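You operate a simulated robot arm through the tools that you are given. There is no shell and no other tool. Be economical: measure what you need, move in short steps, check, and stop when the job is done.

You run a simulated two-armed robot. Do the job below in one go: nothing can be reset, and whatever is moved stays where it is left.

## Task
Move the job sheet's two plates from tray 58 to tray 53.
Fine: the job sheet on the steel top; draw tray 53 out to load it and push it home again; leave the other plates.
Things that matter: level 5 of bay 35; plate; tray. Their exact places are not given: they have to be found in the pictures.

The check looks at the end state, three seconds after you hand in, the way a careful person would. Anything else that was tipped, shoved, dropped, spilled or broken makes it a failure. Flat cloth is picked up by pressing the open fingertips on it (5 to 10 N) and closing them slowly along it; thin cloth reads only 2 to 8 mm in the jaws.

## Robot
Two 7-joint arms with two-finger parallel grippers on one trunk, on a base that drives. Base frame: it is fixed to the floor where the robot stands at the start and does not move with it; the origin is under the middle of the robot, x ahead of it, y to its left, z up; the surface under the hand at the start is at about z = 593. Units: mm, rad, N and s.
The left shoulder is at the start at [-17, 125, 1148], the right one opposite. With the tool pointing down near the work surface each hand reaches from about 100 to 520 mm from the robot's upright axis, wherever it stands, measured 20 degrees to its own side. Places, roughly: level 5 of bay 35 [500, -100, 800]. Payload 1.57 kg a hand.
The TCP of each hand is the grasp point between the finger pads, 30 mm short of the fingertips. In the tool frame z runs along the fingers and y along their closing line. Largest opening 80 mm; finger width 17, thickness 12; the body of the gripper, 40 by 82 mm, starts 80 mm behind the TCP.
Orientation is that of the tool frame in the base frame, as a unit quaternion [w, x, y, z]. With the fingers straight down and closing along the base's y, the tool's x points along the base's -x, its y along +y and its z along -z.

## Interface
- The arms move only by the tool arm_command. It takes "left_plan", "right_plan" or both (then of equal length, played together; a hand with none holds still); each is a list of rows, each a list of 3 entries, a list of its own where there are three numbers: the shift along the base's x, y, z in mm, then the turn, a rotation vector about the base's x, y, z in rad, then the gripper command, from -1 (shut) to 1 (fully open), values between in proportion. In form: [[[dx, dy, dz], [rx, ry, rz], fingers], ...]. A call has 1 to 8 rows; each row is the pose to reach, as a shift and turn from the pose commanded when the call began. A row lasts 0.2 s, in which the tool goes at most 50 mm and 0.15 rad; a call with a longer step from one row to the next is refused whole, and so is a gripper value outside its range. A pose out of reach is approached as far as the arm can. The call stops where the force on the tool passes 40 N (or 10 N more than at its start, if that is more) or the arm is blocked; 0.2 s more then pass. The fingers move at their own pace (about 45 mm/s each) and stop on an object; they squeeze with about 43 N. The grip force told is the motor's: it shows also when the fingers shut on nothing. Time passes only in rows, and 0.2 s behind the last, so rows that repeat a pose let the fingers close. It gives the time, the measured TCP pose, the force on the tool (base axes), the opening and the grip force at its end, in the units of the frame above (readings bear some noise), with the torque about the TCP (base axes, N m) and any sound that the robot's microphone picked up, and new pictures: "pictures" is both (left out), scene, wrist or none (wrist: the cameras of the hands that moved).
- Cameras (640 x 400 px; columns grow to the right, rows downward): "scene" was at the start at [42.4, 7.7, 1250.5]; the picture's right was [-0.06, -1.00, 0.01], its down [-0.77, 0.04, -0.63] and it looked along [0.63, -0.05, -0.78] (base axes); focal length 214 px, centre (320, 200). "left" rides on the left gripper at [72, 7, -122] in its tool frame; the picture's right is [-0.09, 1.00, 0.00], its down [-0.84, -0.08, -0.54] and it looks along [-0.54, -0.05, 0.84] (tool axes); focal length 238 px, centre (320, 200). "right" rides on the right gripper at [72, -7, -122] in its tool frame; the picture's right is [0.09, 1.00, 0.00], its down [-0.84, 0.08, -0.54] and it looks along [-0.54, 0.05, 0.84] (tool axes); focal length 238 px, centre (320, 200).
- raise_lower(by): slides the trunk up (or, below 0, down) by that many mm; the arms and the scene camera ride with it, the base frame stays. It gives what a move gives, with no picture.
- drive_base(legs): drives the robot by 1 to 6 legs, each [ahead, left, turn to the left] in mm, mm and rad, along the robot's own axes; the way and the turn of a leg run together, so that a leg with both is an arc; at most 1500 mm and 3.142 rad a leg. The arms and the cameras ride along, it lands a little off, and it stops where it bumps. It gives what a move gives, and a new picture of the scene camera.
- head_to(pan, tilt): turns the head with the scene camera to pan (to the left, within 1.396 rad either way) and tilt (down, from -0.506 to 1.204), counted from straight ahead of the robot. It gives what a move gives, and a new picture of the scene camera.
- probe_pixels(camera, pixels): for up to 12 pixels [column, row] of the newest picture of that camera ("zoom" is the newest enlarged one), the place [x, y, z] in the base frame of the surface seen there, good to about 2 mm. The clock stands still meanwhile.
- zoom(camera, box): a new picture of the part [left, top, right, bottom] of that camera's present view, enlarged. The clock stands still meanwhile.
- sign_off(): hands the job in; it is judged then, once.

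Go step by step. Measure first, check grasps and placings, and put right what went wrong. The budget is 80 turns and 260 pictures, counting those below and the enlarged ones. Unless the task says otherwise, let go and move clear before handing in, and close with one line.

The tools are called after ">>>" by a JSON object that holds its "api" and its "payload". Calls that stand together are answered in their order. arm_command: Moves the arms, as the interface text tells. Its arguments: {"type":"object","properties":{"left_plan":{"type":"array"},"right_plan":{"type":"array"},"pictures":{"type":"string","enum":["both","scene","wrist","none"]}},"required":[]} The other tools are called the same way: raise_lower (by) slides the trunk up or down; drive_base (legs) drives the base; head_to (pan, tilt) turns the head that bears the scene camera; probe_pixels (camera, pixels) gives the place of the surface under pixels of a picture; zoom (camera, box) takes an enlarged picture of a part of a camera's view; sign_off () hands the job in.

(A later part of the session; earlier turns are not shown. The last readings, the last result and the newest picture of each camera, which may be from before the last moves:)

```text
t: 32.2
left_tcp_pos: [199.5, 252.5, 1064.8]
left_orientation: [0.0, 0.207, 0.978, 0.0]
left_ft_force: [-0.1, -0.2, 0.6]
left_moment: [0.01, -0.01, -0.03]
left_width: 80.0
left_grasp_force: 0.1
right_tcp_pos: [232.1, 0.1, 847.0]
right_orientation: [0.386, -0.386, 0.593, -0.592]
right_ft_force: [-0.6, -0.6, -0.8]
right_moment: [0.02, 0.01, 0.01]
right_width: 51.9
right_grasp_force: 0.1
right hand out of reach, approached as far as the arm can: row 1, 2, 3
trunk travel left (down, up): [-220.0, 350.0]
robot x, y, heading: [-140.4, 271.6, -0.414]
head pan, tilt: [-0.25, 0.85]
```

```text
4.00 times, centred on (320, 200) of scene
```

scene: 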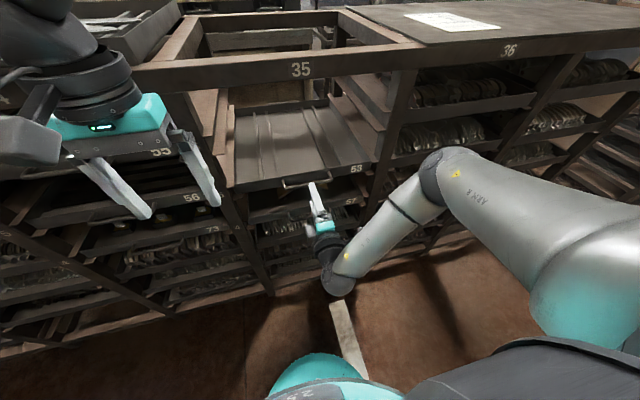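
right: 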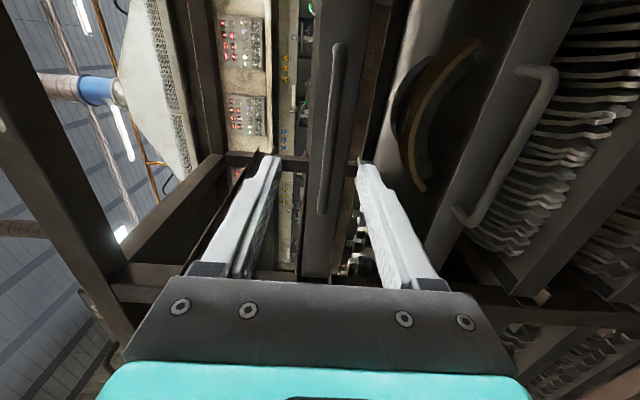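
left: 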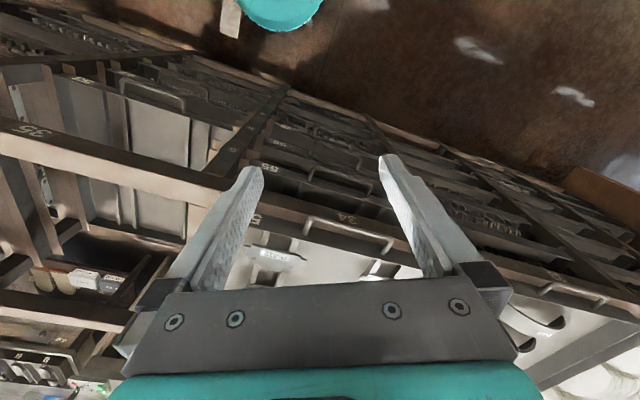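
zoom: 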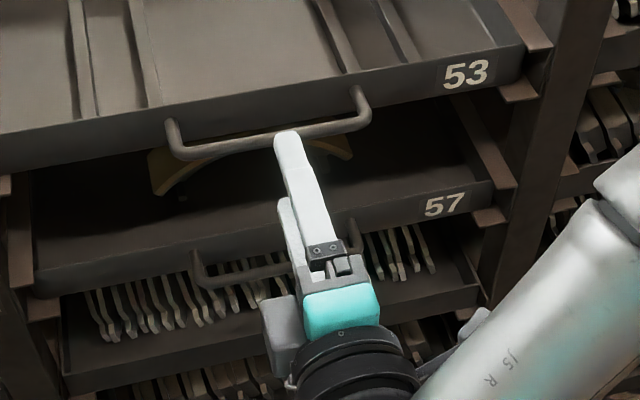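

Bar centre is about z=839, u≈283. I advance 62 mm along the rack normal, then close.

>>> {"api": "arm_command", "payload": {"right_plan": [[[0, 0, -7], [0, 0, 0], 0.3], [[20, -9, -7], [0, 0, 0], 0.3], [[40, -18, -7], [0, 0, 0], 0.3], [[57, -25, -7], [0, 0, 0], 0.3], [[57, -25, -7], [0, 0, 0], -1], [[57, -25, -7], [0, 0, 0], -1], [[57, -25, -7], [0, 0, 0], -1]], "pictures": "both"}}

```text
t: 33.8
left_tcp_pos: [199.7, 251.9, 1064.8]
left_orientation: [-0.001, 0.208, 0.978, 0.0]
left_ft_force: [0.5, -0.7, 0.0]
left_moment: [0.01, 0.01, -0.04]
left_width: 80.1
left_grasp_force: 0.1
right_tcp_pos: [290.8, -24.7, 838.5]
right_orientation: [0.385, -0.384, 0.594, -0.593]
right_ft_force: [-0.1, -0.6, 2.5]
right_moment: [-0.05, -0.02, 0.06]
right_width: 9.8
right_grasp_force: 16.9
trunk travel left (down, up): [-220.0, 350.0]
robot x, y, heading: [-138.1, 267.1, -0.415]
head pan, tilt: [-0.25, 0.85]
```

scene: 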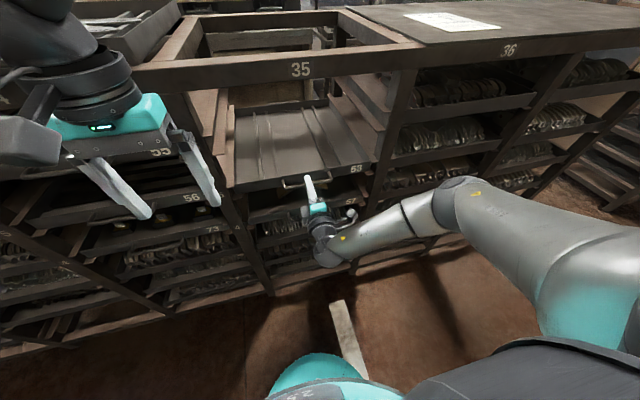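
right: 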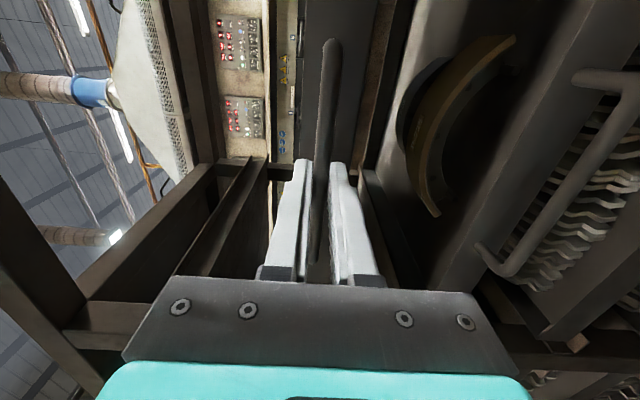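

The bar is gripped (9.8 mm). I pull by driving back, a short leg first.

>>> {"api": "drive_base", "payload": {"legs": [[-60, 0, 0]]}}

```text
t: 34.8
left_tcp_pos: [144.4, 277.2, 1065.4]
left_orientation: [0.001, 0.207, 0.978, -0.001]
left_ft_force: [0.8, 0.7, -0.2]
left_moment: [-0.04, -0.01, -0.04]
left_width: 80.1
left_grasp_force: 0.1
right_tcp_pos: [234.7, 0.6, 839.6]
right_orientation: [0.387, -0.385, 0.592, -0.592]
right_ft_force: [-12.0, 4.1, 7.4]
right_moment: [-0.11, -0.03, -0.35]
right_width: 9.6
right_grasp_force: 27.6
trunk travel left (down, up): [-220.0, 350.0]
robot x, y, heading: [-193.2, 295.4, -0.416]
head pan, tilt: [-0.25, 0.85]
```

scene: 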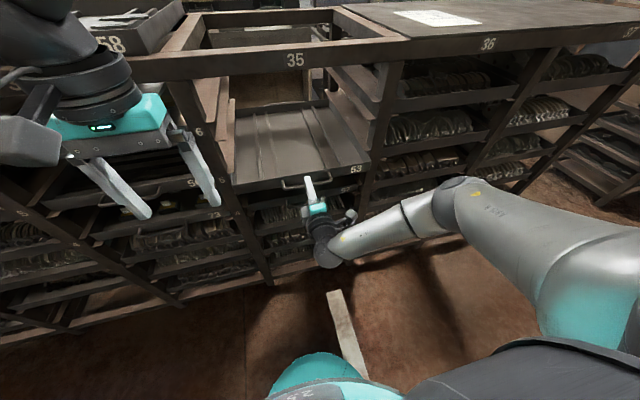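

The tray came along with about 12 N of friction. I pull 140 mm more.

>>> {"api": "drive_base", "payload": {"legs": [[-70, 0, 0], [-75, 0, 0]]}}

>>> {"api": "zoom", "payload": {"camera": "scene", "box": [180, 60, 420, 210]}}

>>> {"api": "probe_pixels", "payload": {"camera": "zoom", "pixels": [[150, 290], [450, 270], [200, 200], [300, 200]]}}

```text
t: 36.4
left_tcp_pos: [13.3, 334.3, 1066.2]
left_orientation: [0.001, 0.209, 0.978, 0.0]
left_ft_force: [0.4, 0.4, 0.0]
left_moment: [0.01, 0.01, 0.01]
left_width: 79.9
left_grasp_force: 0.1
right_tcp_pos: [103.4, 57.7, 838.1]
right_orientation: [-0.387, 0.386, -0.592, 0.593]
right_ft_force: [-8.3, 3.5, 5.8]
right_moment: [-0.08, -0.01, 0.26]
right_width: 9.6
right_grasp_force: 28.1
trunk travel left (down, up): [-220.0, 350.0]
robot x, y, heading: [-322.1, 349.7, -0.416]
head pan, tilt: [-0.25, 0.85]
```

scene: 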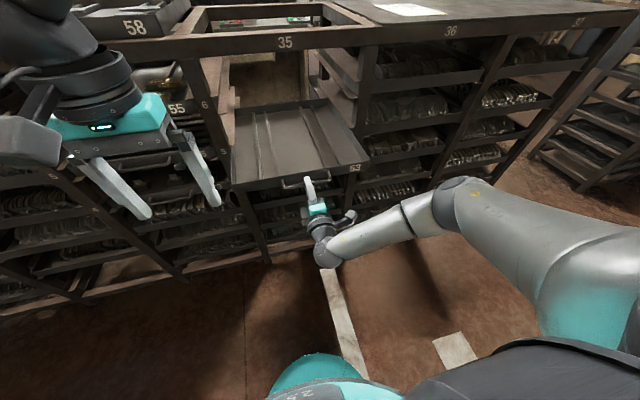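

```text
2.67 times, centred on (300, 135) of scene
```

zoom: 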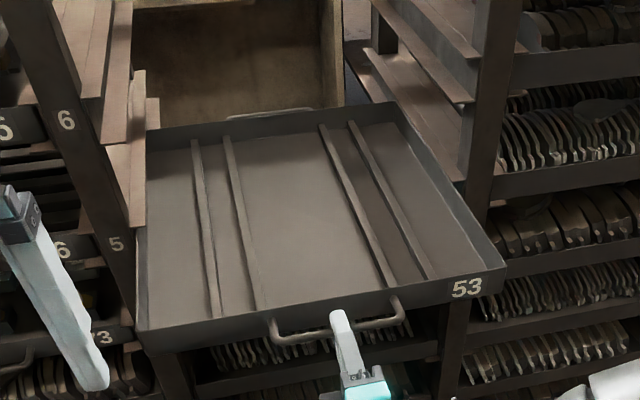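

```text
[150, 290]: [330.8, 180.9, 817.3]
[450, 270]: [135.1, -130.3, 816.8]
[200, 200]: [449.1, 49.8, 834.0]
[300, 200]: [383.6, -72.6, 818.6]
```

The tray is out by 205 mm and still level. I open the fingers and drive back clear.

>>> {"api": "arm_command", "payload": {"right_plan": [[[0, 0, 0], [0, 0, 0], 0.3], [[0, 0, 0], [0, 0, 0], 0.3], [[0, 0, 0], [0, 0, 0], 0.3]], "pictures": "none"}}

>>> {"api": "drive_base", "payload": {"legs": [[-120, 0, 0]]}}

```text
t: 37.2
left_tcp_pos: [15.4, 332.8, 1065.7]
left_orientation: [0.0, 0.208, 0.978, 0.0]
left_ft_force: [0.7, -0.1, 0.3]
left_moment: [-0.03, -0.05, -0.01]
left_width: 79.8
left_grasp_force: 0.1
right_tcp_pos: [104.5, 58.1, 837.1]
right_orientation: [0.386, -0.386, 0.593, -0.592]
right_ft_force: [-0.2, 0.2, -0.6]
right_moment: [0.01, 0.0, 0.0]
right_width: 52.0
right_grasp_force: 0.0
trunk travel left (down, up): [-220.0, 350.0]
robot x, y, heading: [-320.7, 354.1, -0.423]
head pan, tilt: [-0.25, 0.85]
```

```text
t: 38.4
left_tcp_pos: [-91.4, 382.3, 1066.0]
left_orientation: [-0.001, 0.206, 0.979, 0.0]
left_ft_force: [-0.4, -0.3, 0.1]
left_moment: [-0.01, 0.0, 0.01]
left_width: 79.9
left_grasp_force: 0.0
right_tcp_pos: [-2.0, 106.3, 837.8]
right_orientation: [0.387, -0.388, 0.593, -0.59]
right_ft_force: [0.0, -0.6, 0.7]
right_moment: [0.01, 0.0, 0.02]
right_width: 52.1
right_grasp_force: 0.0
trunk travel left (down, up): [-220.0, 350.0]
robot x, y, heading: [-431.0, 398.0, -0.42]
head pan, tilt: [-0.25, 0.85]
```

scene: 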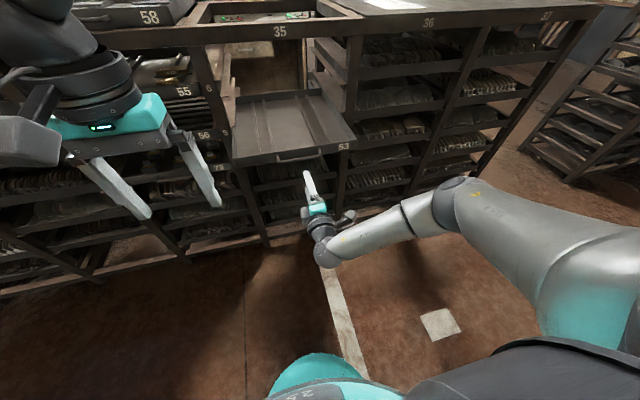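

Clear of the tray. I raise the trunk and turn both tools to point straight down, closing along the rail direction.

>>> {"api": "raise_lower", "payload": {"by": 280}}

>>> {"api": "arm_command", "payload": {"right_plan": [[[-10, 4, 20], [0.058, 0.13, 0], 1], [[-20, 8, 40], [0.117, 0.261, 0], 1], [[-30, 13, 60], [0.175, 0.391, 0], 1], [[-40, 17, 80], [0.233, 0.522, 0], 1], [[-50, 21, 100], [0.291, 0.652, 0], 1], [[-55, 25, 120], [0.35, 0.782, 0], 1]], "left_plan": [[[10, -4, 0], [0, 0, -0.143], 1], [[20, -8, 0], [0, 0, -0.286], 1], [[30, -12, 0], [0, 0, -0.428], 1], [[40, -16, 0], [0, 0, -0.571], 1], [[50, -20, 0], [0, 0, -0.714], 1], [[55, -24, 0], [0, 0, -0.857], 1]], "pictures": "none"}}

>>> {"api": "arm_command", "payload": {"right_plan": [[[-10, 4, 20], [0.058, 0.13, 0], 1], [[-20, 8, 40], [0.117, 0.261, 0], 1], [[-30, 13, 60], [0.175, 0.391, 0], 1], [[-40, 17, 80], [0.233, 0.522, 0], 1], [[-50, 21, 100], [0.291, 0.652, 0], 1], [[-50, 21, 100], [0.291, 0.652, 0], 1]], "left_plan": [[[10, -4, 0], [0, 0, -0.143], 1], [[20, -8, 0], [0, 0, -0.286], 1], [[30, -12, 0], [0, 0, -0.428], 1], [[40, -16, 0], [0, 0, -0.571], 1], [[50, -20, 0], [0, 0, -0.714], 1], [[50, -20, 0], [0, 0, -0.714], 1]], "pictures": "none"}}

```text
t: 41.3
left_tcp_pos: [-91.5, 382.4, 1344.8]
left_orientation: [0.0, 0.206, 0.979, 0.001]
left_ft_force: [0.2, -0.2, -0.2]
left_moment: [0.02, -0.04, 0.02]
left_width: 80.1
left_grasp_force: 0.0
right_tcp_pos: [-1.7, 106.4, 1117.4]
right_orientation: [0.388, -0.386, 0.592, -0.591]
right_ft_force: [-0.5, 0.4, 0.1]
right_moment: [-0.02, -0.01, -0.01]
right_width: 52.1
right_grasp_force: 0.0
trunk travel left (down, up): [-500.0, 70.0]
robot x, y, heading: [-429.5, 396.9, -0.415]
head pan, tilt: [-0.25, 0.85]
```

```text
t: 42.7
left_tcp_pos: [-35.3, 357.5, 1345.0]
left_orientation: [0.001, 0.595, 0.804, 0.0]
left_ft_force: [-0.5, 0.8, -0.5]
left_moment: [-0.01, 0.03, 0.0]
left_width: 80.1
left_grasp_force: 0.0
right_tcp_pos: [-57.4, 133.2, 1240.0]
right_orientation: [0.193, -0.511, 0.786, -0.289]
right_ft_force: [0.6, 0.5, -0.1]
right_moment: [0.01, 0.03, -0.02]
right_width: 79.9
right_grasp_force: 0.0
trunk travel left (down, up): [-500.0, 70.0]
robot x, y, heading: [-429.7, 397.9, -0.413]
head pan, tilt: [-0.25, 0.85]
```

```text
t: 44.1
left_tcp_pos: [13.9, 336.9, 1344.3]
left_orientation: [0.0, 0.838, 0.545, 0.0]
left_ft_force: [0.0, 0.1, 0.4]
left_moment: [0.0, 0.01, 0.03]
left_width: 80.1
left_grasp_force: 0.0
right_tcp_pos: [-105.7, 153.6, 1339.9]
right_orientation: [0.002, -0.544, 0.839, 0.003]
right_ft_force: [-0.3, -0.1, -0.2]
right_moment: [0.0, 0.01, -0.02]
right_width: 80.1
right_grasp_force: 0.0
trunk travel left (down, up): [-500.0, 70.0]
robot x, y, heading: [-430.7, 399.7, -0.415]
head pan, tilt: [-0.25, 0.85]
```

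Both tools point down (left y along the rails, right opposite). I drive left 350 then ahead 570 to stand before tray 58.

>>> {"api": "drive_base", "payload": {"legs": [[0, 350, 0], [400, 0, 0], [170, 0, 0]]}}

>>> {"api": "head_to", "payload": {"pan": -0.1, "tilt": 0.85}}

```text
t: 49.5
left_tcp_pos: [686.0, 438.8, 1344.2]
left_orientation: [0.0, 0.835, 0.551, 0.0]
left_ft_force: [0.9, -1.0, -0.5]
left_moment: [0.02, 0.02, -0.02]
left_width: 80.0
left_grasp_force: 0.0
right_tcp_pos: [569.2, 254.2, 1339.0]
right_orientation: [0.002, -0.548, 0.836, 0.003]
right_ft_force: [0.3, -0.6, -1.1]
right_moment: [0.03, 0.03, -0.01]
right_width: 80.2
right_grasp_force: 0.0
trunk travel left (down, up): [-500.0, 70.0]
robot x, y, heading: [240.2, 497.0, -0.402]
head pan, tilt: [-0.25, 0.85]
```

scene: 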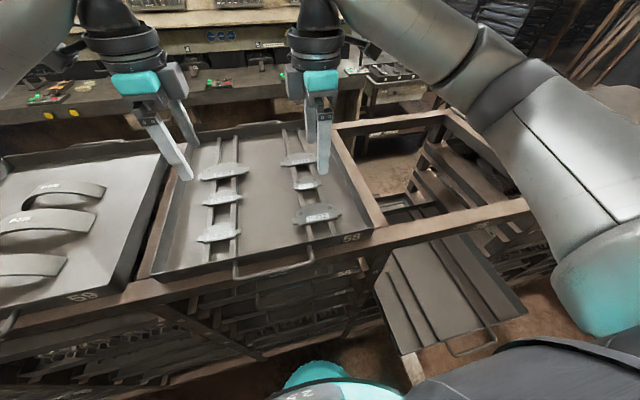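

```text
t: 50.2
left_tcp_pos: [685.6, 438.5, 1344.0]
left_orientation: [0.0, 0.834, 0.551, -0.001]
left_ft_force: [0.0, 0.0, 1.1]
left_moment: [0.0, 0.0, 0.02]
left_width: 80.2
left_grasp_force: 0.1
right_tcp_pos: [567.9, 255.2, 1339.2]
right_orientation: [0.002, -0.548, 0.837, 0.002]
right_ft_force: [0.7, -0.5, 0.6]
right_moment: [-0.03, 0.0, 0.03]
right_width: 79.9
right_grasp_force: 0.0
trunk travel left (down, up): [-500.0, 70.0]
robot x, y, heading: [237.3, 497.1, -0.403]
head pan, tilt: [-0.099, 0.85]
```

scene: 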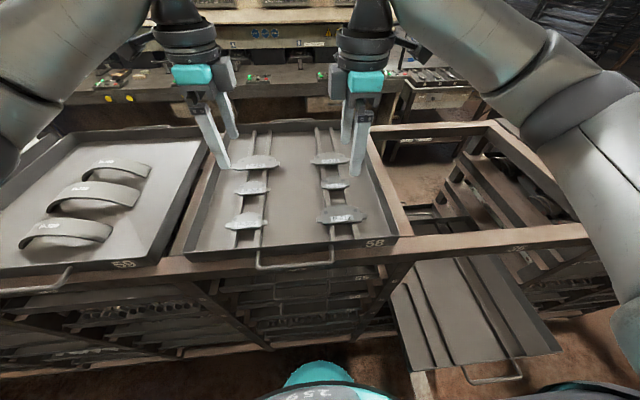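

Well placed before tray 58. I zoom on the right rail pair and measure both P-412 plates and the middle-left label.

>>> {"api": "zoom", "payload": {"camera": "scene", "box": [220, 130, 412, 250]}}

>>> {"api": "zoom", "payload": {"camera": "scene", "box": [290, 145, 386, 205]}}

```text
3.33 times, centred on (316, 190) of scene
```

zoom: 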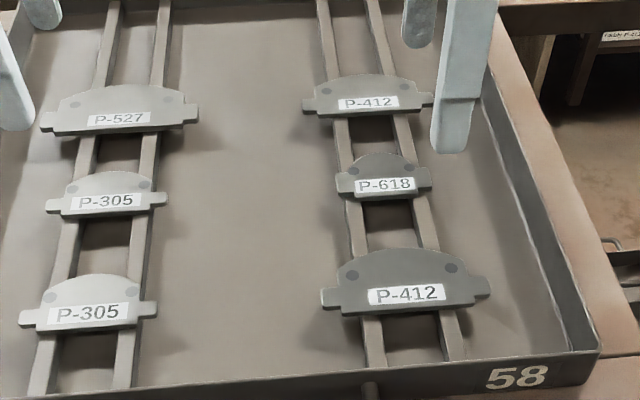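

```text
6.67 times, centred on (338, 175) of scene
```

zoom: 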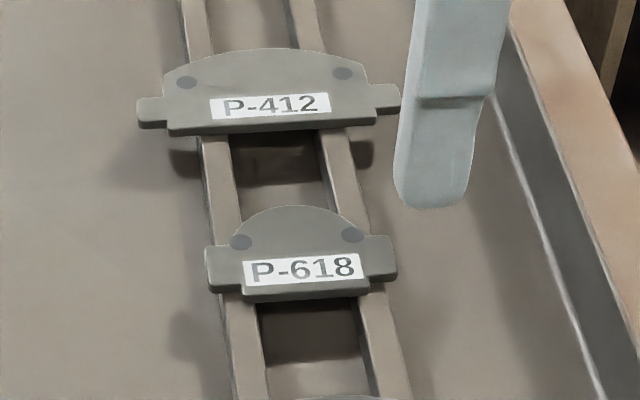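

>>> {"api": "probe_pixels", "payload": {"camera": "zoom", "pixels": [[140, 108], [396, 98], [168, 128], [375, 120], [268, 122], [262, 54], [222, 170], [240, 170], [320, 170], [340, 170], [280, 170], [272, 285]]}}

>>> {"api": "zoom", "payload": {"camera": "scene", "box": [304, 195, 384, 245]}}

```text
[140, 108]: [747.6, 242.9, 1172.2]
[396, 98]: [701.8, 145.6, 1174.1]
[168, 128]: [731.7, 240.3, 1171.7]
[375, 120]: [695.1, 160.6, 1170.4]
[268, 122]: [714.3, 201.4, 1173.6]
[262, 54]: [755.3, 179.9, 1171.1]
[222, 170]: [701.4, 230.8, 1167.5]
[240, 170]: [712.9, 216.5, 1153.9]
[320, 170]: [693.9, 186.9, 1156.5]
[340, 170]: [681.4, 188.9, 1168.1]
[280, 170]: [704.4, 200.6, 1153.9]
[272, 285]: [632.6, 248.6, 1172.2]
```

```text
8.00 times, centred on (344, 220) of scene
```

zoom: 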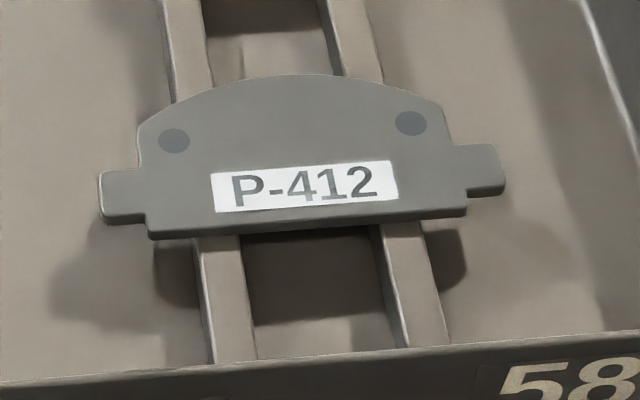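

>>> {"api": "probe_pixels", "payload": {"camera": "zoom", "pixels": [[104, 195], [500, 172], [150, 228], [466, 205], [310, 218], [295, 80], [228, 270], [400, 270], [300, 270], [300, 30], [440, 345], [305, 205]]}}

```text
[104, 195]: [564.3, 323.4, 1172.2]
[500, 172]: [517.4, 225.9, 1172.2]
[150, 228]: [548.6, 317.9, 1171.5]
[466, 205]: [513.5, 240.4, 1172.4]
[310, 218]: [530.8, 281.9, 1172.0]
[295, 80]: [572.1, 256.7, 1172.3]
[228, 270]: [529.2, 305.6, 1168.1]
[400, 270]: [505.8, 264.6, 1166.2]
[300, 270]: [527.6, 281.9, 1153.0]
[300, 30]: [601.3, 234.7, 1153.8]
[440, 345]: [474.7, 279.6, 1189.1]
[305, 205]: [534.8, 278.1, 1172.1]
```

Two P-412 plates are confirmed, with grasp points at (551.5,269.3) and (734.8,190.6) and top z 1172. I move the right hand above the rear one.

>>> {"api": "arm_command", "payload": {"right_plan": [[[42, -16, 0], [0, 0, -0.01], 1], [[84, -32, 0], [0, 0, -0.02], 1], [[126, -49, 0], [0, 0, -0.03], 1], [[167, -65, 0], [0, 0, -0.035], 1], [[167, -65, -40], [0, 0, -0.035], 1], [[167, -65, -80], [0, 0, -0.035], 1], [[167, -65, -80], [0, 0, -0.035], 1]], "pictures": "both"}}

```text
t: 51.8
left_tcp_pos: [685.0, 437.1, 1344.2]
left_orientation: [-0.001, 0.834, 0.551, 0.0]
left_ft_force: [-0.3, -0.2, -0.3]
left_moment: [0.02, 0.0, -0.02]
left_width: 80.0
left_grasp_force: 0.0
right_tcp_pos: [733.9, 187.6, 1258.8]
right_orientation: [0.004, -0.533, 0.846, 0.003]
right_ft_force: [0.0, -0.5, -0.3]
right_moment: [0.05, 0.01, 0.01]
right_width: 80.1
right_grasp_force: 0.0
right hand out of reach, approached as far as the arm can: row 4, 5, 6, 7
trunk travel left (down, up): [-500.0, 70.0]
robot x, y, heading: [242.0, 495.4, -0.399]
head pan, tilt: [-0.099, 0.85]
```

scene: 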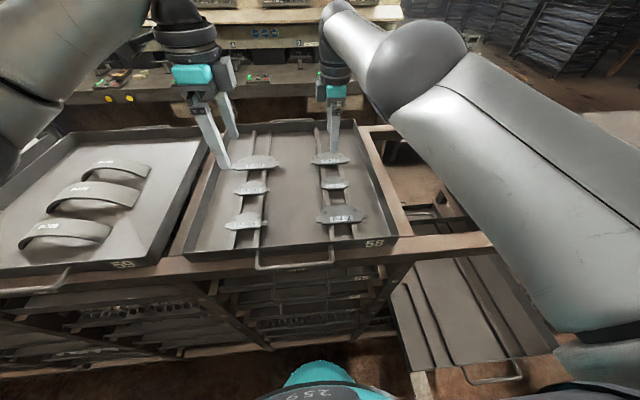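
right: 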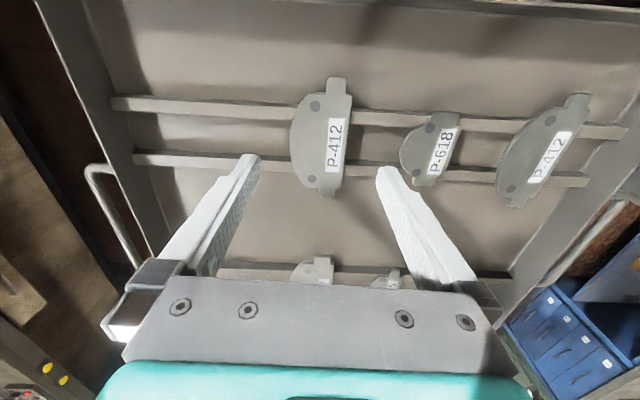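

It is at the reach limit, so I drive 50 mm ahead for margin and read the pose again.

>>> {"api": "drive_base", "payload": {"legs": [[50, 0, 0]]}}

>>> {"api": "arm_command", "payload": {"right_plan": [[[-44, 18, 0], [0, 0, -0.02], 1], [[-44, 18, 0], [0, 0, -0.02], 1], [[-44, 18, 0], [0, 0, -0.02], 1]], "pictures": "wrist"}}

```text
t: 52.8
left_tcp_pos: [731.0, 419.3, 1344.1]
left_orientation: [0.0, 0.834, 0.551, -0.001]
left_ft_force: [-0.2, -0.3, -0.3]
left_moment: [0.03, 0.03, 0.0]
left_width: 80.0
left_grasp_force: 0.1
right_tcp_pos: [780.4, 169.2, 1257.4]
right_orientation: [0.002, -0.534, 0.846, 0.003]
right_ft_force: [0.9, -0.6, -0.3]
right_moment: [0.03, 0.03, -0.01]
right_width: 80.1
right_grasp_force: 0.0
trunk travel left (down, up): [-500.0, 70.0]
robot x, y, heading: [286.2, 474.1, -0.406]
head pan, tilt: [-0.099, 0.85]
```

scene: 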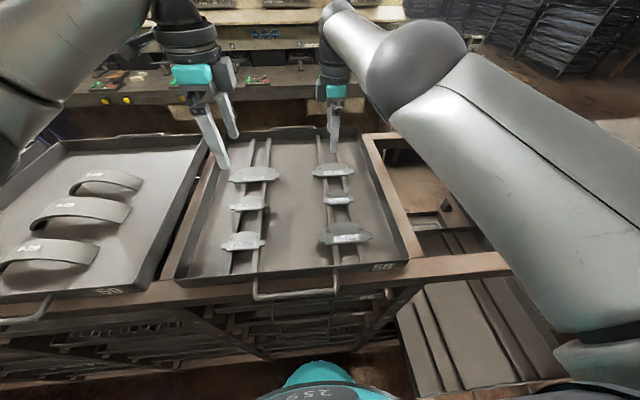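

```text
t: 53.6
left_tcp_pos: [728.8, 420.4, 1344.6]
left_orientation: [0.001, 0.835, 0.551, 0.0]
left_ft_force: [0.4, -0.1, -0.2]
left_moment: [-0.02, -0.02, -0.02]
left_width: 79.9
left_grasp_force: 0.0
right_tcp_pos: [777.2, 174.4, 1266.9]
right_orientation: [0.003, -0.526, 0.851, 0.004]
right_ft_force: [-1.0, 0.2, -0.4]
right_moment: [0.0, 0.0, 0.01]
right_width: 79.7
right_grasp_force: 0.0
right hand out of reach, approached as far as the arm can: row 1, 2, 3
trunk travel left (down, up): [-500.0, 70.0]
robot x, y, heading: [282.7, 474.3, -0.4]
head pan, tilt: [-0.099, 0.85]
```

right: 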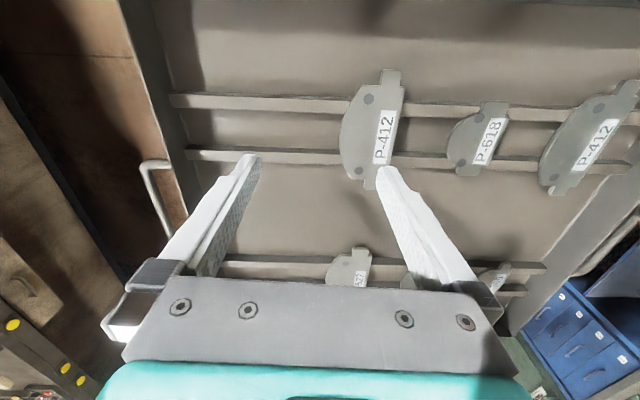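

The hand did not follow, which may be a wrist joint near its limit. I retry with a slightly reversed yaw and the height lowered a bit.

>>> {"api": "arm_command", "payload": {"right_plan": [[[-15, 5, -5], [0, 0, 0.02], 1], [[-30, 10, -10], [0, 0, 0.04], 1], [[-43, 16, -15], [0, 0, 0.04], 1], [[-43, 16, -15], [0, 0, 0.04], 1]], "pictures": "none"}}

```text
t: 54.6
left_tcp_pos: [730.0, 420.6, 1344.7]
left_orientation: [0.0, 0.834, 0.551, 0.0]
left_ft_force: [-0.2, -0.1, -1.3]
left_moment: [-0.03, -0.01, -0.01]
left_width: 79.9
left_grasp_force: 0.2
right_tcp_pos: [780.7, 180.3, 1251.8]
right_orientation: [0.002, -0.543, 0.84, 0.003]
right_ft_force: [0.5, -0.7, 0.6]
right_moment: [0.01, 0.02, -0.03]
right_width: 79.9
right_grasp_force: 0.2
right hand out of reach, approached as far as the arm can: row 1, 2, 3, 4
trunk travel left (down, up): [-500.0, 70.0]
robot x, y, heading: [284.7, 473.4, -0.4]
head pan, tilt: [-0.099, 0.85]
```

>>> {"api": "arm_command", "payload": {"right_plan": [[[-20, 8, 20], [0, 0, 0.02], 1], [[-50, 20, 50], [0, 0, 0.03], 1], [[-90, 36, 80], [0, 0, 0.03], 1], [[-130, 52, 90], [0, 0, 0.03], 1], [[-130, 52, 90], [0, 0, 0.03], 1]], "pictures": "scene"}}

```text
refused: row 3 steps farther than a row can; nothing moved
```

>>> {"api": "arm_command", "payload": {"right_plan": [[[-20, 8, 20], [0, 0, 0.02], 1], [[-50, 20, 40], [0, 0, 0.03], 1], [[-90, 36, 60], [0, 0, 0.03], 1], [[-130, 52, 80], [0, 0, 0.03], 1], [[-130, 52, 80], [0, 0, 0.03], 1]], "pictures": "scene"}}

```text
t: 55.8
left_tcp_pos: [731.1, 419.8, 1343.7]
left_orientation: [0.0, 0.834, 0.551, 0.0]
left_ft_force: [-0.1, -0.3, -0.7]
left_moment: [-0.02, 0.01, 0.01]
left_width: 80.0
left_grasp_force: 0.0
right_tcp_pos: [775.9, 205.9, 1341.4]
right_orientation: [0.002, -0.555, 0.832, 0.004]
right_ft_force: [-0.4, -0.2, 0.8]
right_moment: [-0.01, -0.01, 0.0]
right_width: 80.1
right_grasp_force: 0.0
right hand out of reach, approached as far as the arm can: row 1, 2, 3, 4, 5
trunk travel left (down, up): [-500.0, 70.0]
robot x, y, heading: [285.0, 474.0, -0.407]
head pan, tilt: [-0.099, 0.85]
```

scene: 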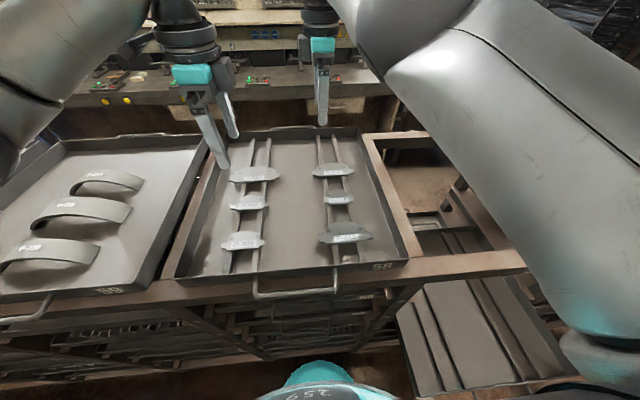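

The hand still won't come back along the rails, so a wrist joint is likely at its stop. I try unwinding the yaw while retreating.

>>> {"api": "arm_command", "payload": {"right_plan": [[[0, 0, 0], [0, 0, -0.14], 1], [[0, 0, 0], [0, 0, -0.28], 1], [[-20, 8, 0], [0, 0, -0.42], 1], [[-50, 20, 0], [0, 0, -0.56], 1], [[-80, 32, 0], [0, 0, -0.56], 1], [[-110, 44, 0], [0, 0, -0.56], 1], [[-110, 44, 0], [0, 0, -0.56], 1]], "pictures": "none"}}

```text
t: 57.4
left_tcp_pos: [730.4, 419.4, 1342.8]
left_orientation: [0.0, 0.835, 0.551, 0.0]
left_ft_force: [0.3, 0.8, -0.1]
left_moment: [0.01, 0.0, 0.0]
left_width: 79.8
left_grasp_force: 0.1
right_tcp_pos: [671.3, 252.2, 1350.3]
right_orientation: [0.002, -0.304, 0.953, 0.001]
right_ft_force: [0.0, 1.0, 0.2]
right_moment: [0.0, 0.02, -0.01]
right_width: 80.1
right_grasp_force: 0.1
trunk travel left (down, up): [-500.0, 70.0]
robot x, y, heading: [285.1, 473.5, -0.4]
head pan, tilt: [-0.099, 0.85]
```

Unwinding freed it: the wrist yaw stop was the issue. I turn the base left 0.35 rad so the rear plate lies to the right arm's own side and the needed wrist yaw is smaller.

>>> {"api": "drive_base", "payload": {"legs": [[0, 0, 0.35]]}}

```text
t: 58.9
left_tcp_pos: [721.1, 578.3, 1344.2]
left_orientation: [0.0, 0.724, 0.69, 0.0]
left_ft_force: [-0.5, -0.1, -0.4]
left_moment: [0.0, -0.03, 0.02]
left_width: 79.9
left_grasp_force: 0.0
right_tcp_pos: [725.5, 400.3, 1351.3]
right_orientation: [0.003, -0.466, 0.885, 0.002]
right_ft_force: [-1.0, -0.1, -0.2]
right_moment: [0.0, -0.03, -0.01]
right_width: 80.1
right_grasp_force: 0.0
trunk travel left (down, up): [-500.0, 70.0]
robot x, y, heading: [283.4, 476.5, -0.05]
head pan, tilt: [-0.099, 0.85]
```

scene: 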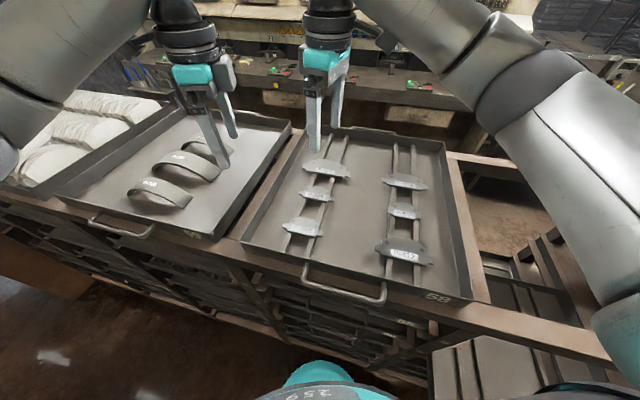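

>>> {"api": "arm_command", "payload": {"right_plan": [[[2, -42, 0], [0, 0, 0.03], 1], [[4, -84, 0], [0, 0, 0.06], 1], [[6, -126, 0], [0, 0, 0.09], 1], [[8, -168, 0], [0, 0, 0.12], 1], [[9, -210, 0], [0, 0, 0.155], 1], [[9, -210, -40], [0, 0, 0.155], 1], [[9, -210, -80], [0, 0, 0.155], 1], [[9, -210, -80], [0, 0, 0.155], 1]], "pictures": "wrist"}}

```text
t: 60.7
left_tcp_pos: [721.9, 578.8, 1343.8]
left_orientation: [-0.001, 0.724, 0.69, 0.0]
left_ft_force: [1.0, -0.2, 0.6]
left_moment: [-0.01, -0.01, 0.01]
left_width: 80.2
left_grasp_force: 0.2
right_tcp_pos: [733.2, 187.4, 1273.5]
right_orientation: [0.002, -0.534, 0.846, 0.001]
right_ft_force: [-0.6, 0.8, -0.2]
right_moment: [0.0, 0.0, -0.03]
right_width: 80.0
right_grasp_force: 0.1
trunk travel left (down, up): [-500.0, 70.0]
robot x, y, heading: [288.0, 475.9, -0.044]
head pan, tilt: [-0.099, 0.85]
```

right: 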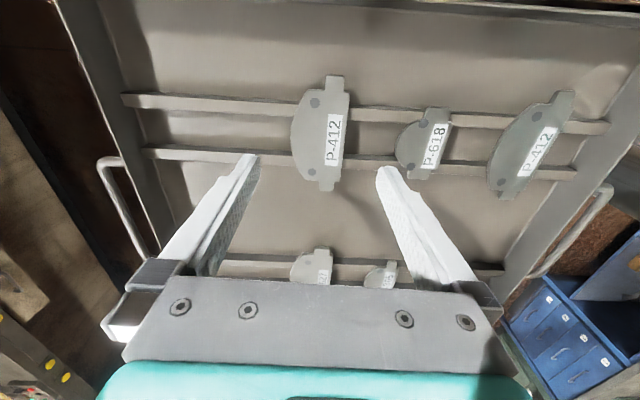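

In reach and aligned. I re-measure the rear plate from the wrist camera before descending.

>>> {"api": "probe_pixels", "payload": {"camera": "right", "pixels": [[294, 140], [347, 130], [334, 80], [325, 187], [270, 103], [275, 160], [375, 112], [378, 165], [400, 145]]}}

```text
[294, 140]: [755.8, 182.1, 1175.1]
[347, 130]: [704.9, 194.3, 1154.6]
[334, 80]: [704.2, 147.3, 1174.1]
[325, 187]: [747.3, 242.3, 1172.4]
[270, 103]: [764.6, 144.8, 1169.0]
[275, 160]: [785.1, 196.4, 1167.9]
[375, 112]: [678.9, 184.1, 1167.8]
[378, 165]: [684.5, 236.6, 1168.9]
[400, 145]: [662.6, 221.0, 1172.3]
```

>>> {"api": "arm_command", "payload": {"right_plan": [[[1, 3, -30], [0, 0, 0], 1], [[1, 3, -60], [0, 0, 0], 1], [[1, 3, -84], [0, 0, 0], 1], [[1, 3, -84], [0, 0, 0], 1]], "pictures": "both"}}

>>> {"api": "zoom", "payload": {"camera": "scene", "box": [350, 100, 510, 200]}}

```text
t: 61.7
left_tcp_pos: [721.5, 578.6, 1343.8]
left_orientation: [0.001, 0.724, 0.69, 0.0]
left_ft_force: [0.7, -0.7, 0.7]
left_moment: [0.02, 0.02, 0.01]
left_width: 80.1
left_grasp_force: 0.0
right_tcp_pos: [734.0, 195.3, 1184.4]
right_orientation: [0.003, -0.534, 0.846, 0.002]
right_ft_force: [0.0, -0.4, 0.1]
right_moment: [0.02, 0.0, -0.03]
right_width: 80.0
right_grasp_force: 0.1
trunk travel left (down, up): [-500.0, 70.0]
robot x, y, heading: [284.9, 478.0, -0.046]
head pan, tilt: [-0.099, 0.85]
```

scene: 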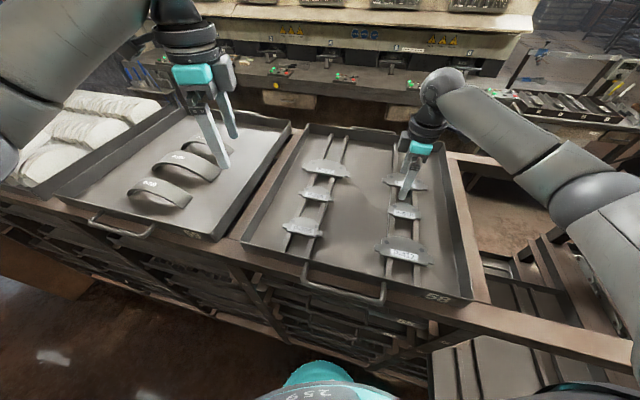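
right: 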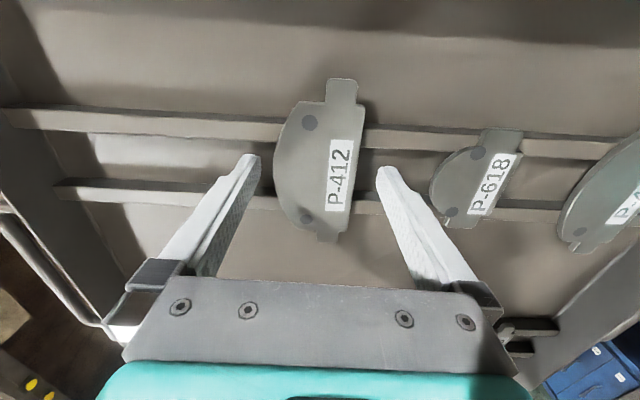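

```text
4.00 times, centred on (430, 150) of scene
```

zoom: 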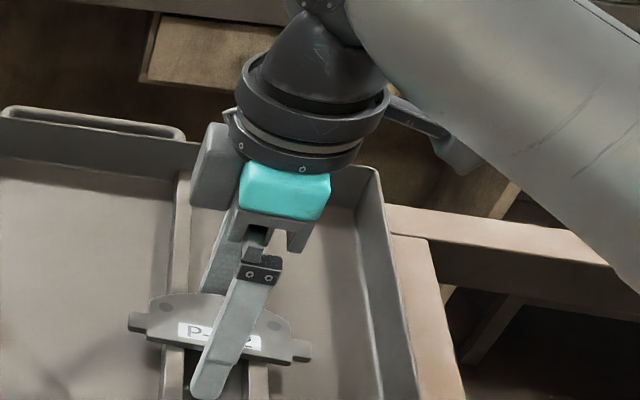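

The fingertips straddle the plate at (250,160) and (385,170), between the rails. I close with a 3 mm rise.

>>> {"api": "arm_command", "payload": {"right_plan": [[[0, 0, 3], [0, 0, 0], 1], [[0, 0, 3], [0, 0, 0], 0.4], [[0, 0, 3], [0, 0, 0], 0], [[0, 0, 3], [0, 0, 0], -0.5], [[0, 0, 3], [0, 0, 0], -1], [[0, 0, 3], [0, 0, 0], -1], [[0, 0, 3], [0, 0, 0], -1]], "pictures": "wrist"}}

```text
t: 63.3
left_tcp_pos: [721.5, 577.7, 1341.9]
left_orientation: [-0.001, 0.723, 0.69, 0.0]
left_ft_force: [0.5, 0.6, 0.2]
left_moment: [0.01, -0.01, 0.03]
left_width: 80.1
left_grasp_force: 0.0
right_tcp_pos: [735.3, 195.1, 1188.9]
right_orientation: [0.002, -0.533, 0.846, 0.002]
right_ft_force: [0.7, 0.0, 0.8]
right_moment: [0.04, 0.03, 0.02]
right_width: 51.5
right_grasp_force: 43.1
trunk travel left (down, up): [-500.0, 70.0]
robot x, y, heading: [282.0, 476.8, -0.047]
head pan, tilt: [-0.099, 0.85]
```

right: 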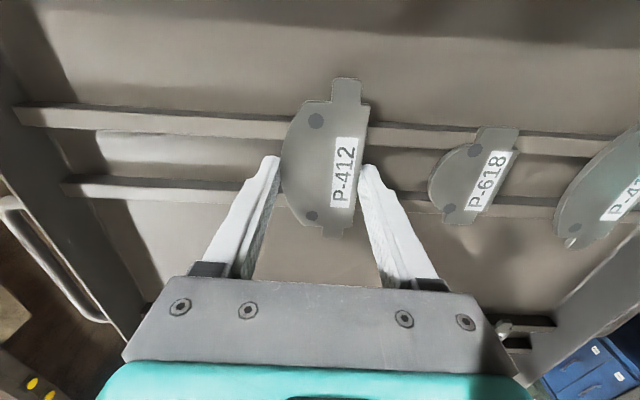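

Gripped: 51.5 mm, 43 N. I lift 150 mm straight up.

>>> {"api": "arm_command", "payload": {"right_plan": [[[0, 0, 10], [0, 0, 0], -1], [[0, 0, 40], [0, 0, 0], -1], [[0, 0, 80], [0, 0, 0], -1], [[0, 0, 120], [0, 0, 0], -1], [[0, 0, 160], [0, 0, 0], -1], [[0, 0, 160], [0, 0, 0], -1]], "pictures": "both"}}

```text
t: 64.7
left_tcp_pos: [722.8, 578.1, 1344.5]
left_orientation: [0.0, 0.724, 0.69, 0.001]
left_ft_force: [0.2, 0.0, -0.4]
left_moment: [0.0, -0.04, 0.01]
left_width: 80.1
left_grasp_force: 0.1
right_tcp_pos: [737.2, 194.4, 1353.8]
right_orientation: [0.002, -0.534, 0.846, 0.003]
right_ft_force: [0.0, -0.6, -1.6]
right_moment: [-0.02, 0.01, 0.01]
right_width: 51.4
right_grasp_force: 42.7
trunk travel left (down, up): [-500.0, 70.0]
robot x, y, heading: [289.6, 477.2, -0.051]
head pan, tilt: [-0.099, 0.85]
```

scene: 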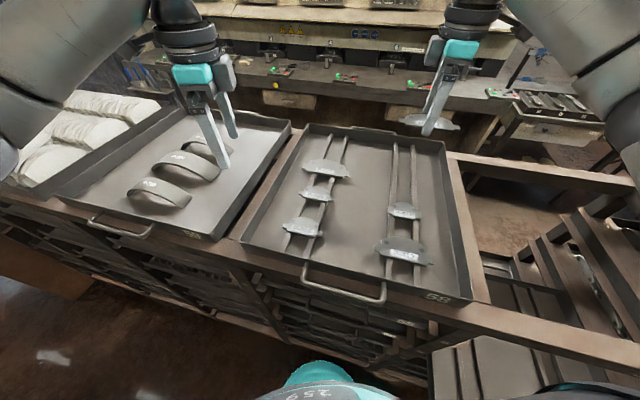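
right: 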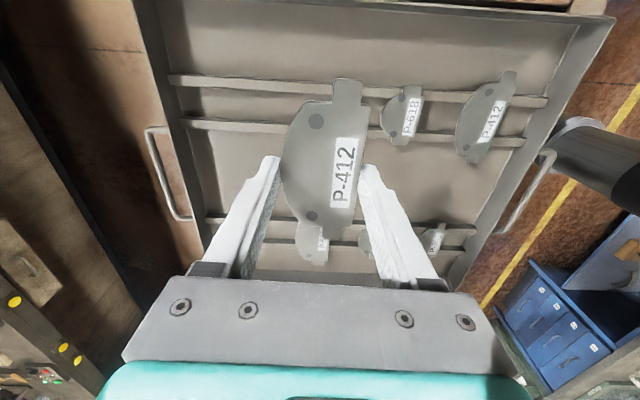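

The plate is held level. I now back a little and turn the base right 0.6 rad so the left arm can take the front plate.

>>> {"api": "drive_base", "payload": {"legs": [[-50, 0, 0], [0, 0, -0.6]]}}

```text
t: 67.2
left_tcp_pos: [653.2, 314.7, 1344.2]
left_orientation: [0.0, 0.897, 0.442, 0.0]
left_ft_force: [0.0, -0.7, 0.3]
left_moment: [-0.01, -0.01, 0.01]
left_width: 80.0
left_grasp_force: 0.2
right_tcp_pos: [446.6, -9.9, 1352.6]
right_orientation: [0.003, -0.257, 0.966, 0.002]
right_ft_force: [0.5, -0.6, -1.7]
right_moment: [-0.04, -0.01, -0.02]
right_width: 51.6
right_grasp_force: 43.2
trunk travel left (down, up): [-500.0, 70.0]
robot x, y, heading: [236.7, 477.4, -0.654]
head pan, tilt: [-0.099, 0.85]
```

scene: 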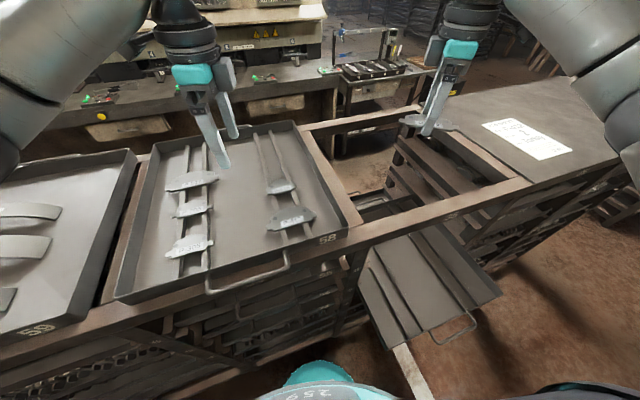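

>>> {"api": "arm_command", "payload": {"left_plan": [[[-34, -15, 0], [0, 0, 0.07], 1], [[-68, -30, 0], [0, 0, 0.14], 1], [[-102, -45, 0], [0, 0, 0.206], 1], [[-102, -45, -40], [0, 0, 0.206], 1], [[-102, -45, -80], [0, 0, 0.206], 1], [[-102, -45, -80], [0, 0, 0.206], 1]], "pictures": "wrist"}}

```text
t: 68.6
left_tcp_pos: [550.7, 270.1, 1263.7]
left_orientation: [0.0, 0.846, 0.532, -0.001]
left_ft_force: [-0.1, -0.1, 0.1]
left_moment: [-0.02, 0.02, 0.01]
left_width: 80.1
left_grasp_force: 0.1
right_tcp_pos: [446.3, -11.5, 1351.6]
right_orientation: [0.003, -0.257, 0.966, 0.001]
right_ft_force: [0.0, -0.6, -2.3]
right_moment: [-0.01, -0.01, -0.01]
right_width: 51.2
right_grasp_force: 43.5
trunk travel left (down, up): [-500.0, 70.0]
robot x, y, heading: [236.4, 475.6, -0.652]
head pan, tilt: [-0.099, 0.85]
```

left: 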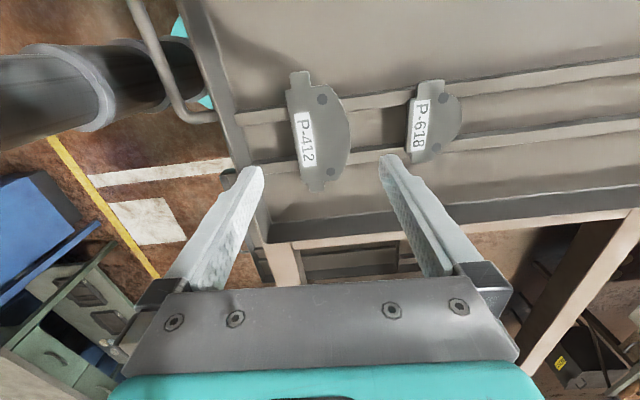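

>>> {"api": "probe_pixels", "payload": {"camera": "left", "pixels": [[300, 76], [318, 186], [294, 145], [347, 125], [262, 115], [265, 165], [240, 140], [410, 130]]}}

```text
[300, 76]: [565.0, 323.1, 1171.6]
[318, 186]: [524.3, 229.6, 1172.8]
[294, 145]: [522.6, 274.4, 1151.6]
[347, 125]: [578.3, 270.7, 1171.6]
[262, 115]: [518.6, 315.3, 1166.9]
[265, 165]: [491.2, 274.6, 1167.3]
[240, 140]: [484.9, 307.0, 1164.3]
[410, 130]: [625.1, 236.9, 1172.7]
```

Measurements agree with the grasp point. I descend and close on the front plate.

>>> {"api": "arm_command", "payload": {"left_plan": [[[1, -1, -30], [0, 0, 0], 1], [[1, -1, -55], [0, 0, 0], 1], [[1, -1, -75], [0, 0, 0], 1], [[1, -1, -75], [0, 0, 0], 1]], "pictures": "wrist"}}

```text
t: 69.6
left_tcp_pos: [551.2, 267.1, 1188.0]
left_orientation: [0.001, 0.847, 0.532, 0.0]
left_ft_force: [-0.2, 0.4, 0.2]
left_moment: [-0.02, 0.04, 0.02]
left_width: 79.9
left_grasp_force: 0.0
right_tcp_pos: [447.1, -11.6, 1352.8]
right_orientation: [0.004, -0.257, 0.966, 0.002]
right_ft_force: [0.0, 0.3, -1.7]
right_moment: [-0.04, 0.02, -0.01]
right_width: 51.4
right_grasp_force: 43.4
trunk travel left (down, up): [-500.0, 70.0]
robot x, y, heading: [237.8, 477.5, -0.654]
head pan, tilt: [-0.099, 0.85]
```

left: 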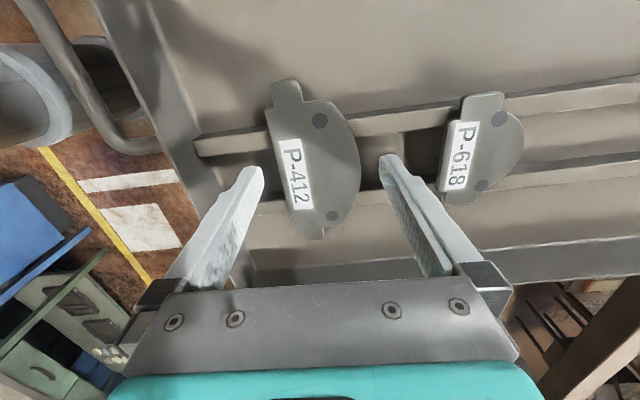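

>>> {"api": "arm_command", "payload": {"left_plan": [[[0, 0, 0], [0, 0, 0], 0.4], [[0, 0, 0], [0, 0, 0], 0], [[0, 0, 0], [0, 0, 0], -0.5], [[0, 0, 0], [0, 0, 0], -1], [[0, 0, 0], [0, 0, 0], -1], [[0, 0, 0], [0, 0, 0], -1]], "pictures": "wrist"}}

>>> {"api": "arm_command", "payload": {"left_plan": [[[0, 0, 10], [0, 0, 0], -1], [[0, 0, 40], [0, 0, 0], -1], [[0, 0, 80], [0, 0, 0], -1], [[0, 0, 120], [0, 0, 0], -1], [[0, 0, 160], [0, 0, 0], -1], [[0, 0, 160], [0, 0, 0], -1]], "pictures": "both"}}

```text
t: 71.0
left_tcp_pos: [551.4, 268.1, 1189.0]
left_orientation: [0.0, 0.847, 0.532, 0.0]
left_ft_force: [-0.1, 0.8, -0.5]
left_moment: [-0.02, -0.03, 0.03]
left_width: 50.8
left_grasp_force: 43.2
right_tcp_pos: [446.5, -9.7, 1352.2]
right_orientation: [0.003, -0.257, 0.966, 0.002]
right_ft_force: [0.3, 0.2, -1.6]
right_moment: [-0.01, -0.01, 0.01]
right_width: 51.3
right_grasp_force: 43.2
trunk travel left (down, up): [-500.0, 70.0]
robot x, y, heading: [237.4, 477.0, -0.656]
head pan, tilt: [-0.099, 0.85]
```

left: 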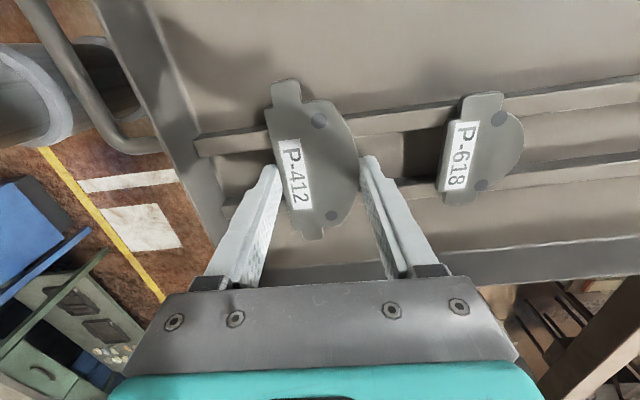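

```text
t: 72.4
left_tcp_pos: [551.1, 266.3, 1349.4]
left_orientation: [0.0, 0.847, 0.532, 0.0]
left_ft_force: [0.1, -0.3, -2.4]
left_moment: [-0.01, 0.04, 0.0]
left_width: 51.3
left_grasp_force: 43.1
right_tcp_pos: [446.9, -9.7, 1352.2]
right_orientation: [0.004, -0.257, 0.966, 0.002]
right_ft_force: [0.0, -0.1, -1.1]
right_moment: [0.01, 0.02, -0.02]
right_width: 51.0
right_grasp_force: 43.2
trunk travel left (down, up): [-500.0, 70.0]
robot x, y, heading: [235.2, 475.8, -0.656]
head pan, tilt: [-0.099, 0.85]
```

scene: 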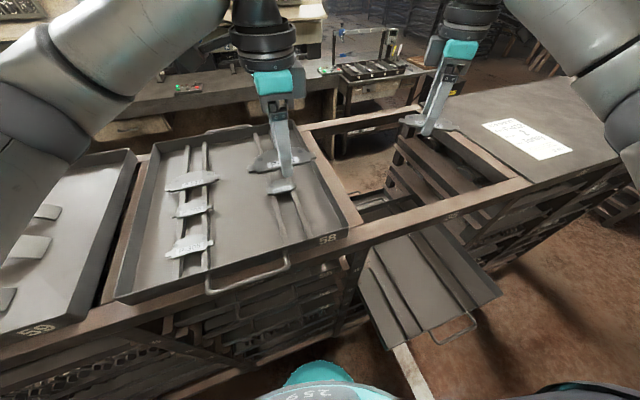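
left: 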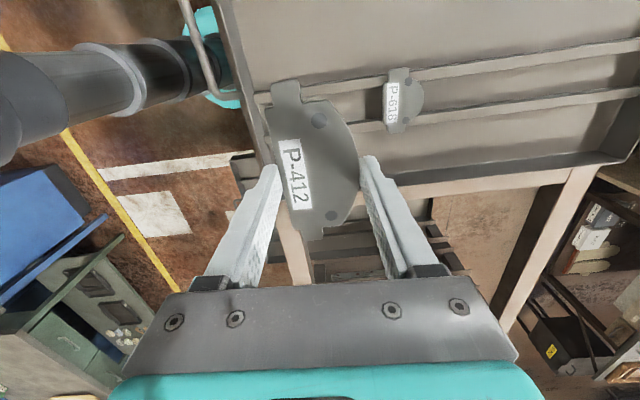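

Both plates are held at 43 N. I turn square, back off, go right to line up with tray 53, then lower the trunk.

>>> {"api": "drive_base", "payload": {"legs": [[-150, 0, 0], [0, 0, 0.235], [-280, 0, 0], [0, -430, 0]]}}

>>> {"api": "raise_lower", "payload": {"by": -260}}

>>> {"api": "head_to", "payload": {"pan": 0, "tilt": 0.75}}

```text
t: 78.3
left_tcp_pos: [57.5, 166.5, 1348.5]
left_orientation: [0.0, 0.776, 0.631, 0.0]
left_ft_force: [0.4, -0.2, -2.5]
left_moment: [0.0, -0.01, -0.02]
left_width: 51.2
left_grasp_force: 43.2
right_tcp_pos: [22.1, -128.2, 1352.1]
right_orientation: [0.003, -0.373, 0.928, 0.002]
right_ft_force: [0.0, -0.2, -2.6]
right_moment: [0.04, -0.01, -0.01]
right_width: 51.1
right_grasp_force: 43.4
trunk travel left (down, up): [-500.0, 70.0]
robot x, y, heading: [-299.4, 297.5, -0.408]
head pan, tilt: [-0.099, 0.85]
```

scene: 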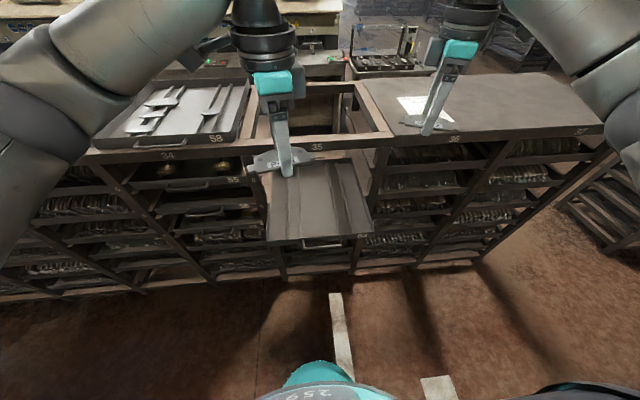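

```text
t: 81.0
left_tcp_pos: [56.7, 166.2, 1088.6]
left_orientation: [0.0, 0.775, 0.631, 0.0]
left_ft_force: [-0.7, 0.0, -1.5]
left_moment: [0.01, -0.01, 0.01]
left_width: 51.0
left_grasp_force: 43.0
right_tcp_pos: [22.0, -128.5, 1092.4]
right_orientation: [0.003, -0.373, 0.928, 0.002]
right_ft_force: [0.2, -0.1, -1.3]
right_moment: [0.02, 0.01, 0.01]
right_width: 51.3
right_grasp_force: 43.4
trunk travel left (down, up): [-240.0, 330.0]
robot x, y, heading: [-298.5, 296.0, -0.408]
head pan, tilt: [-0.099, 0.85]
```

```text
t: 81.7
left_tcp_pos: [57.2, 166.7, 1087.8]
left_orientation: [-0.001, 0.776, 0.631, 0.001]
left_ft_force: [-0.6, 0.0, -2.4]
left_moment: [0.0, -0.03, -0.03]
left_width: 50.9
left_grasp_force: 43.3
right_tcp_pos: [23.1, -129.1, 1090.9]
right_orientation: [0.003, -0.373, 0.928, 0.002]
right_ft_force: [0.2, -0.8, -1.8]
right_moment: [0.0, -0.01, -0.01]
right_width: 51.3
right_grasp_force: 42.8
trunk travel left (down, up): [-240.0, 330.0]
robot x, y, heading: [-301.9, 297.4, -0.406]
head pan, tilt: [0.0, 0.75]
```

scene: 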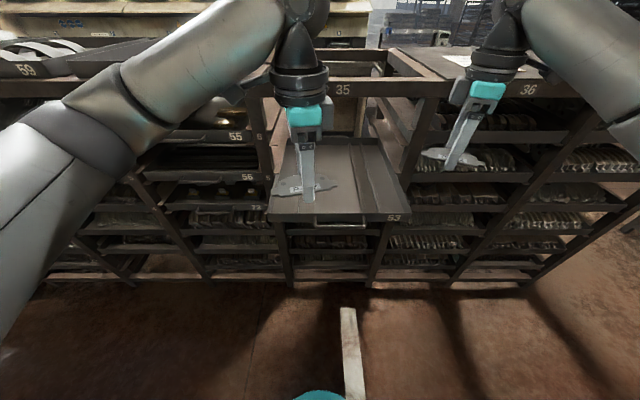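

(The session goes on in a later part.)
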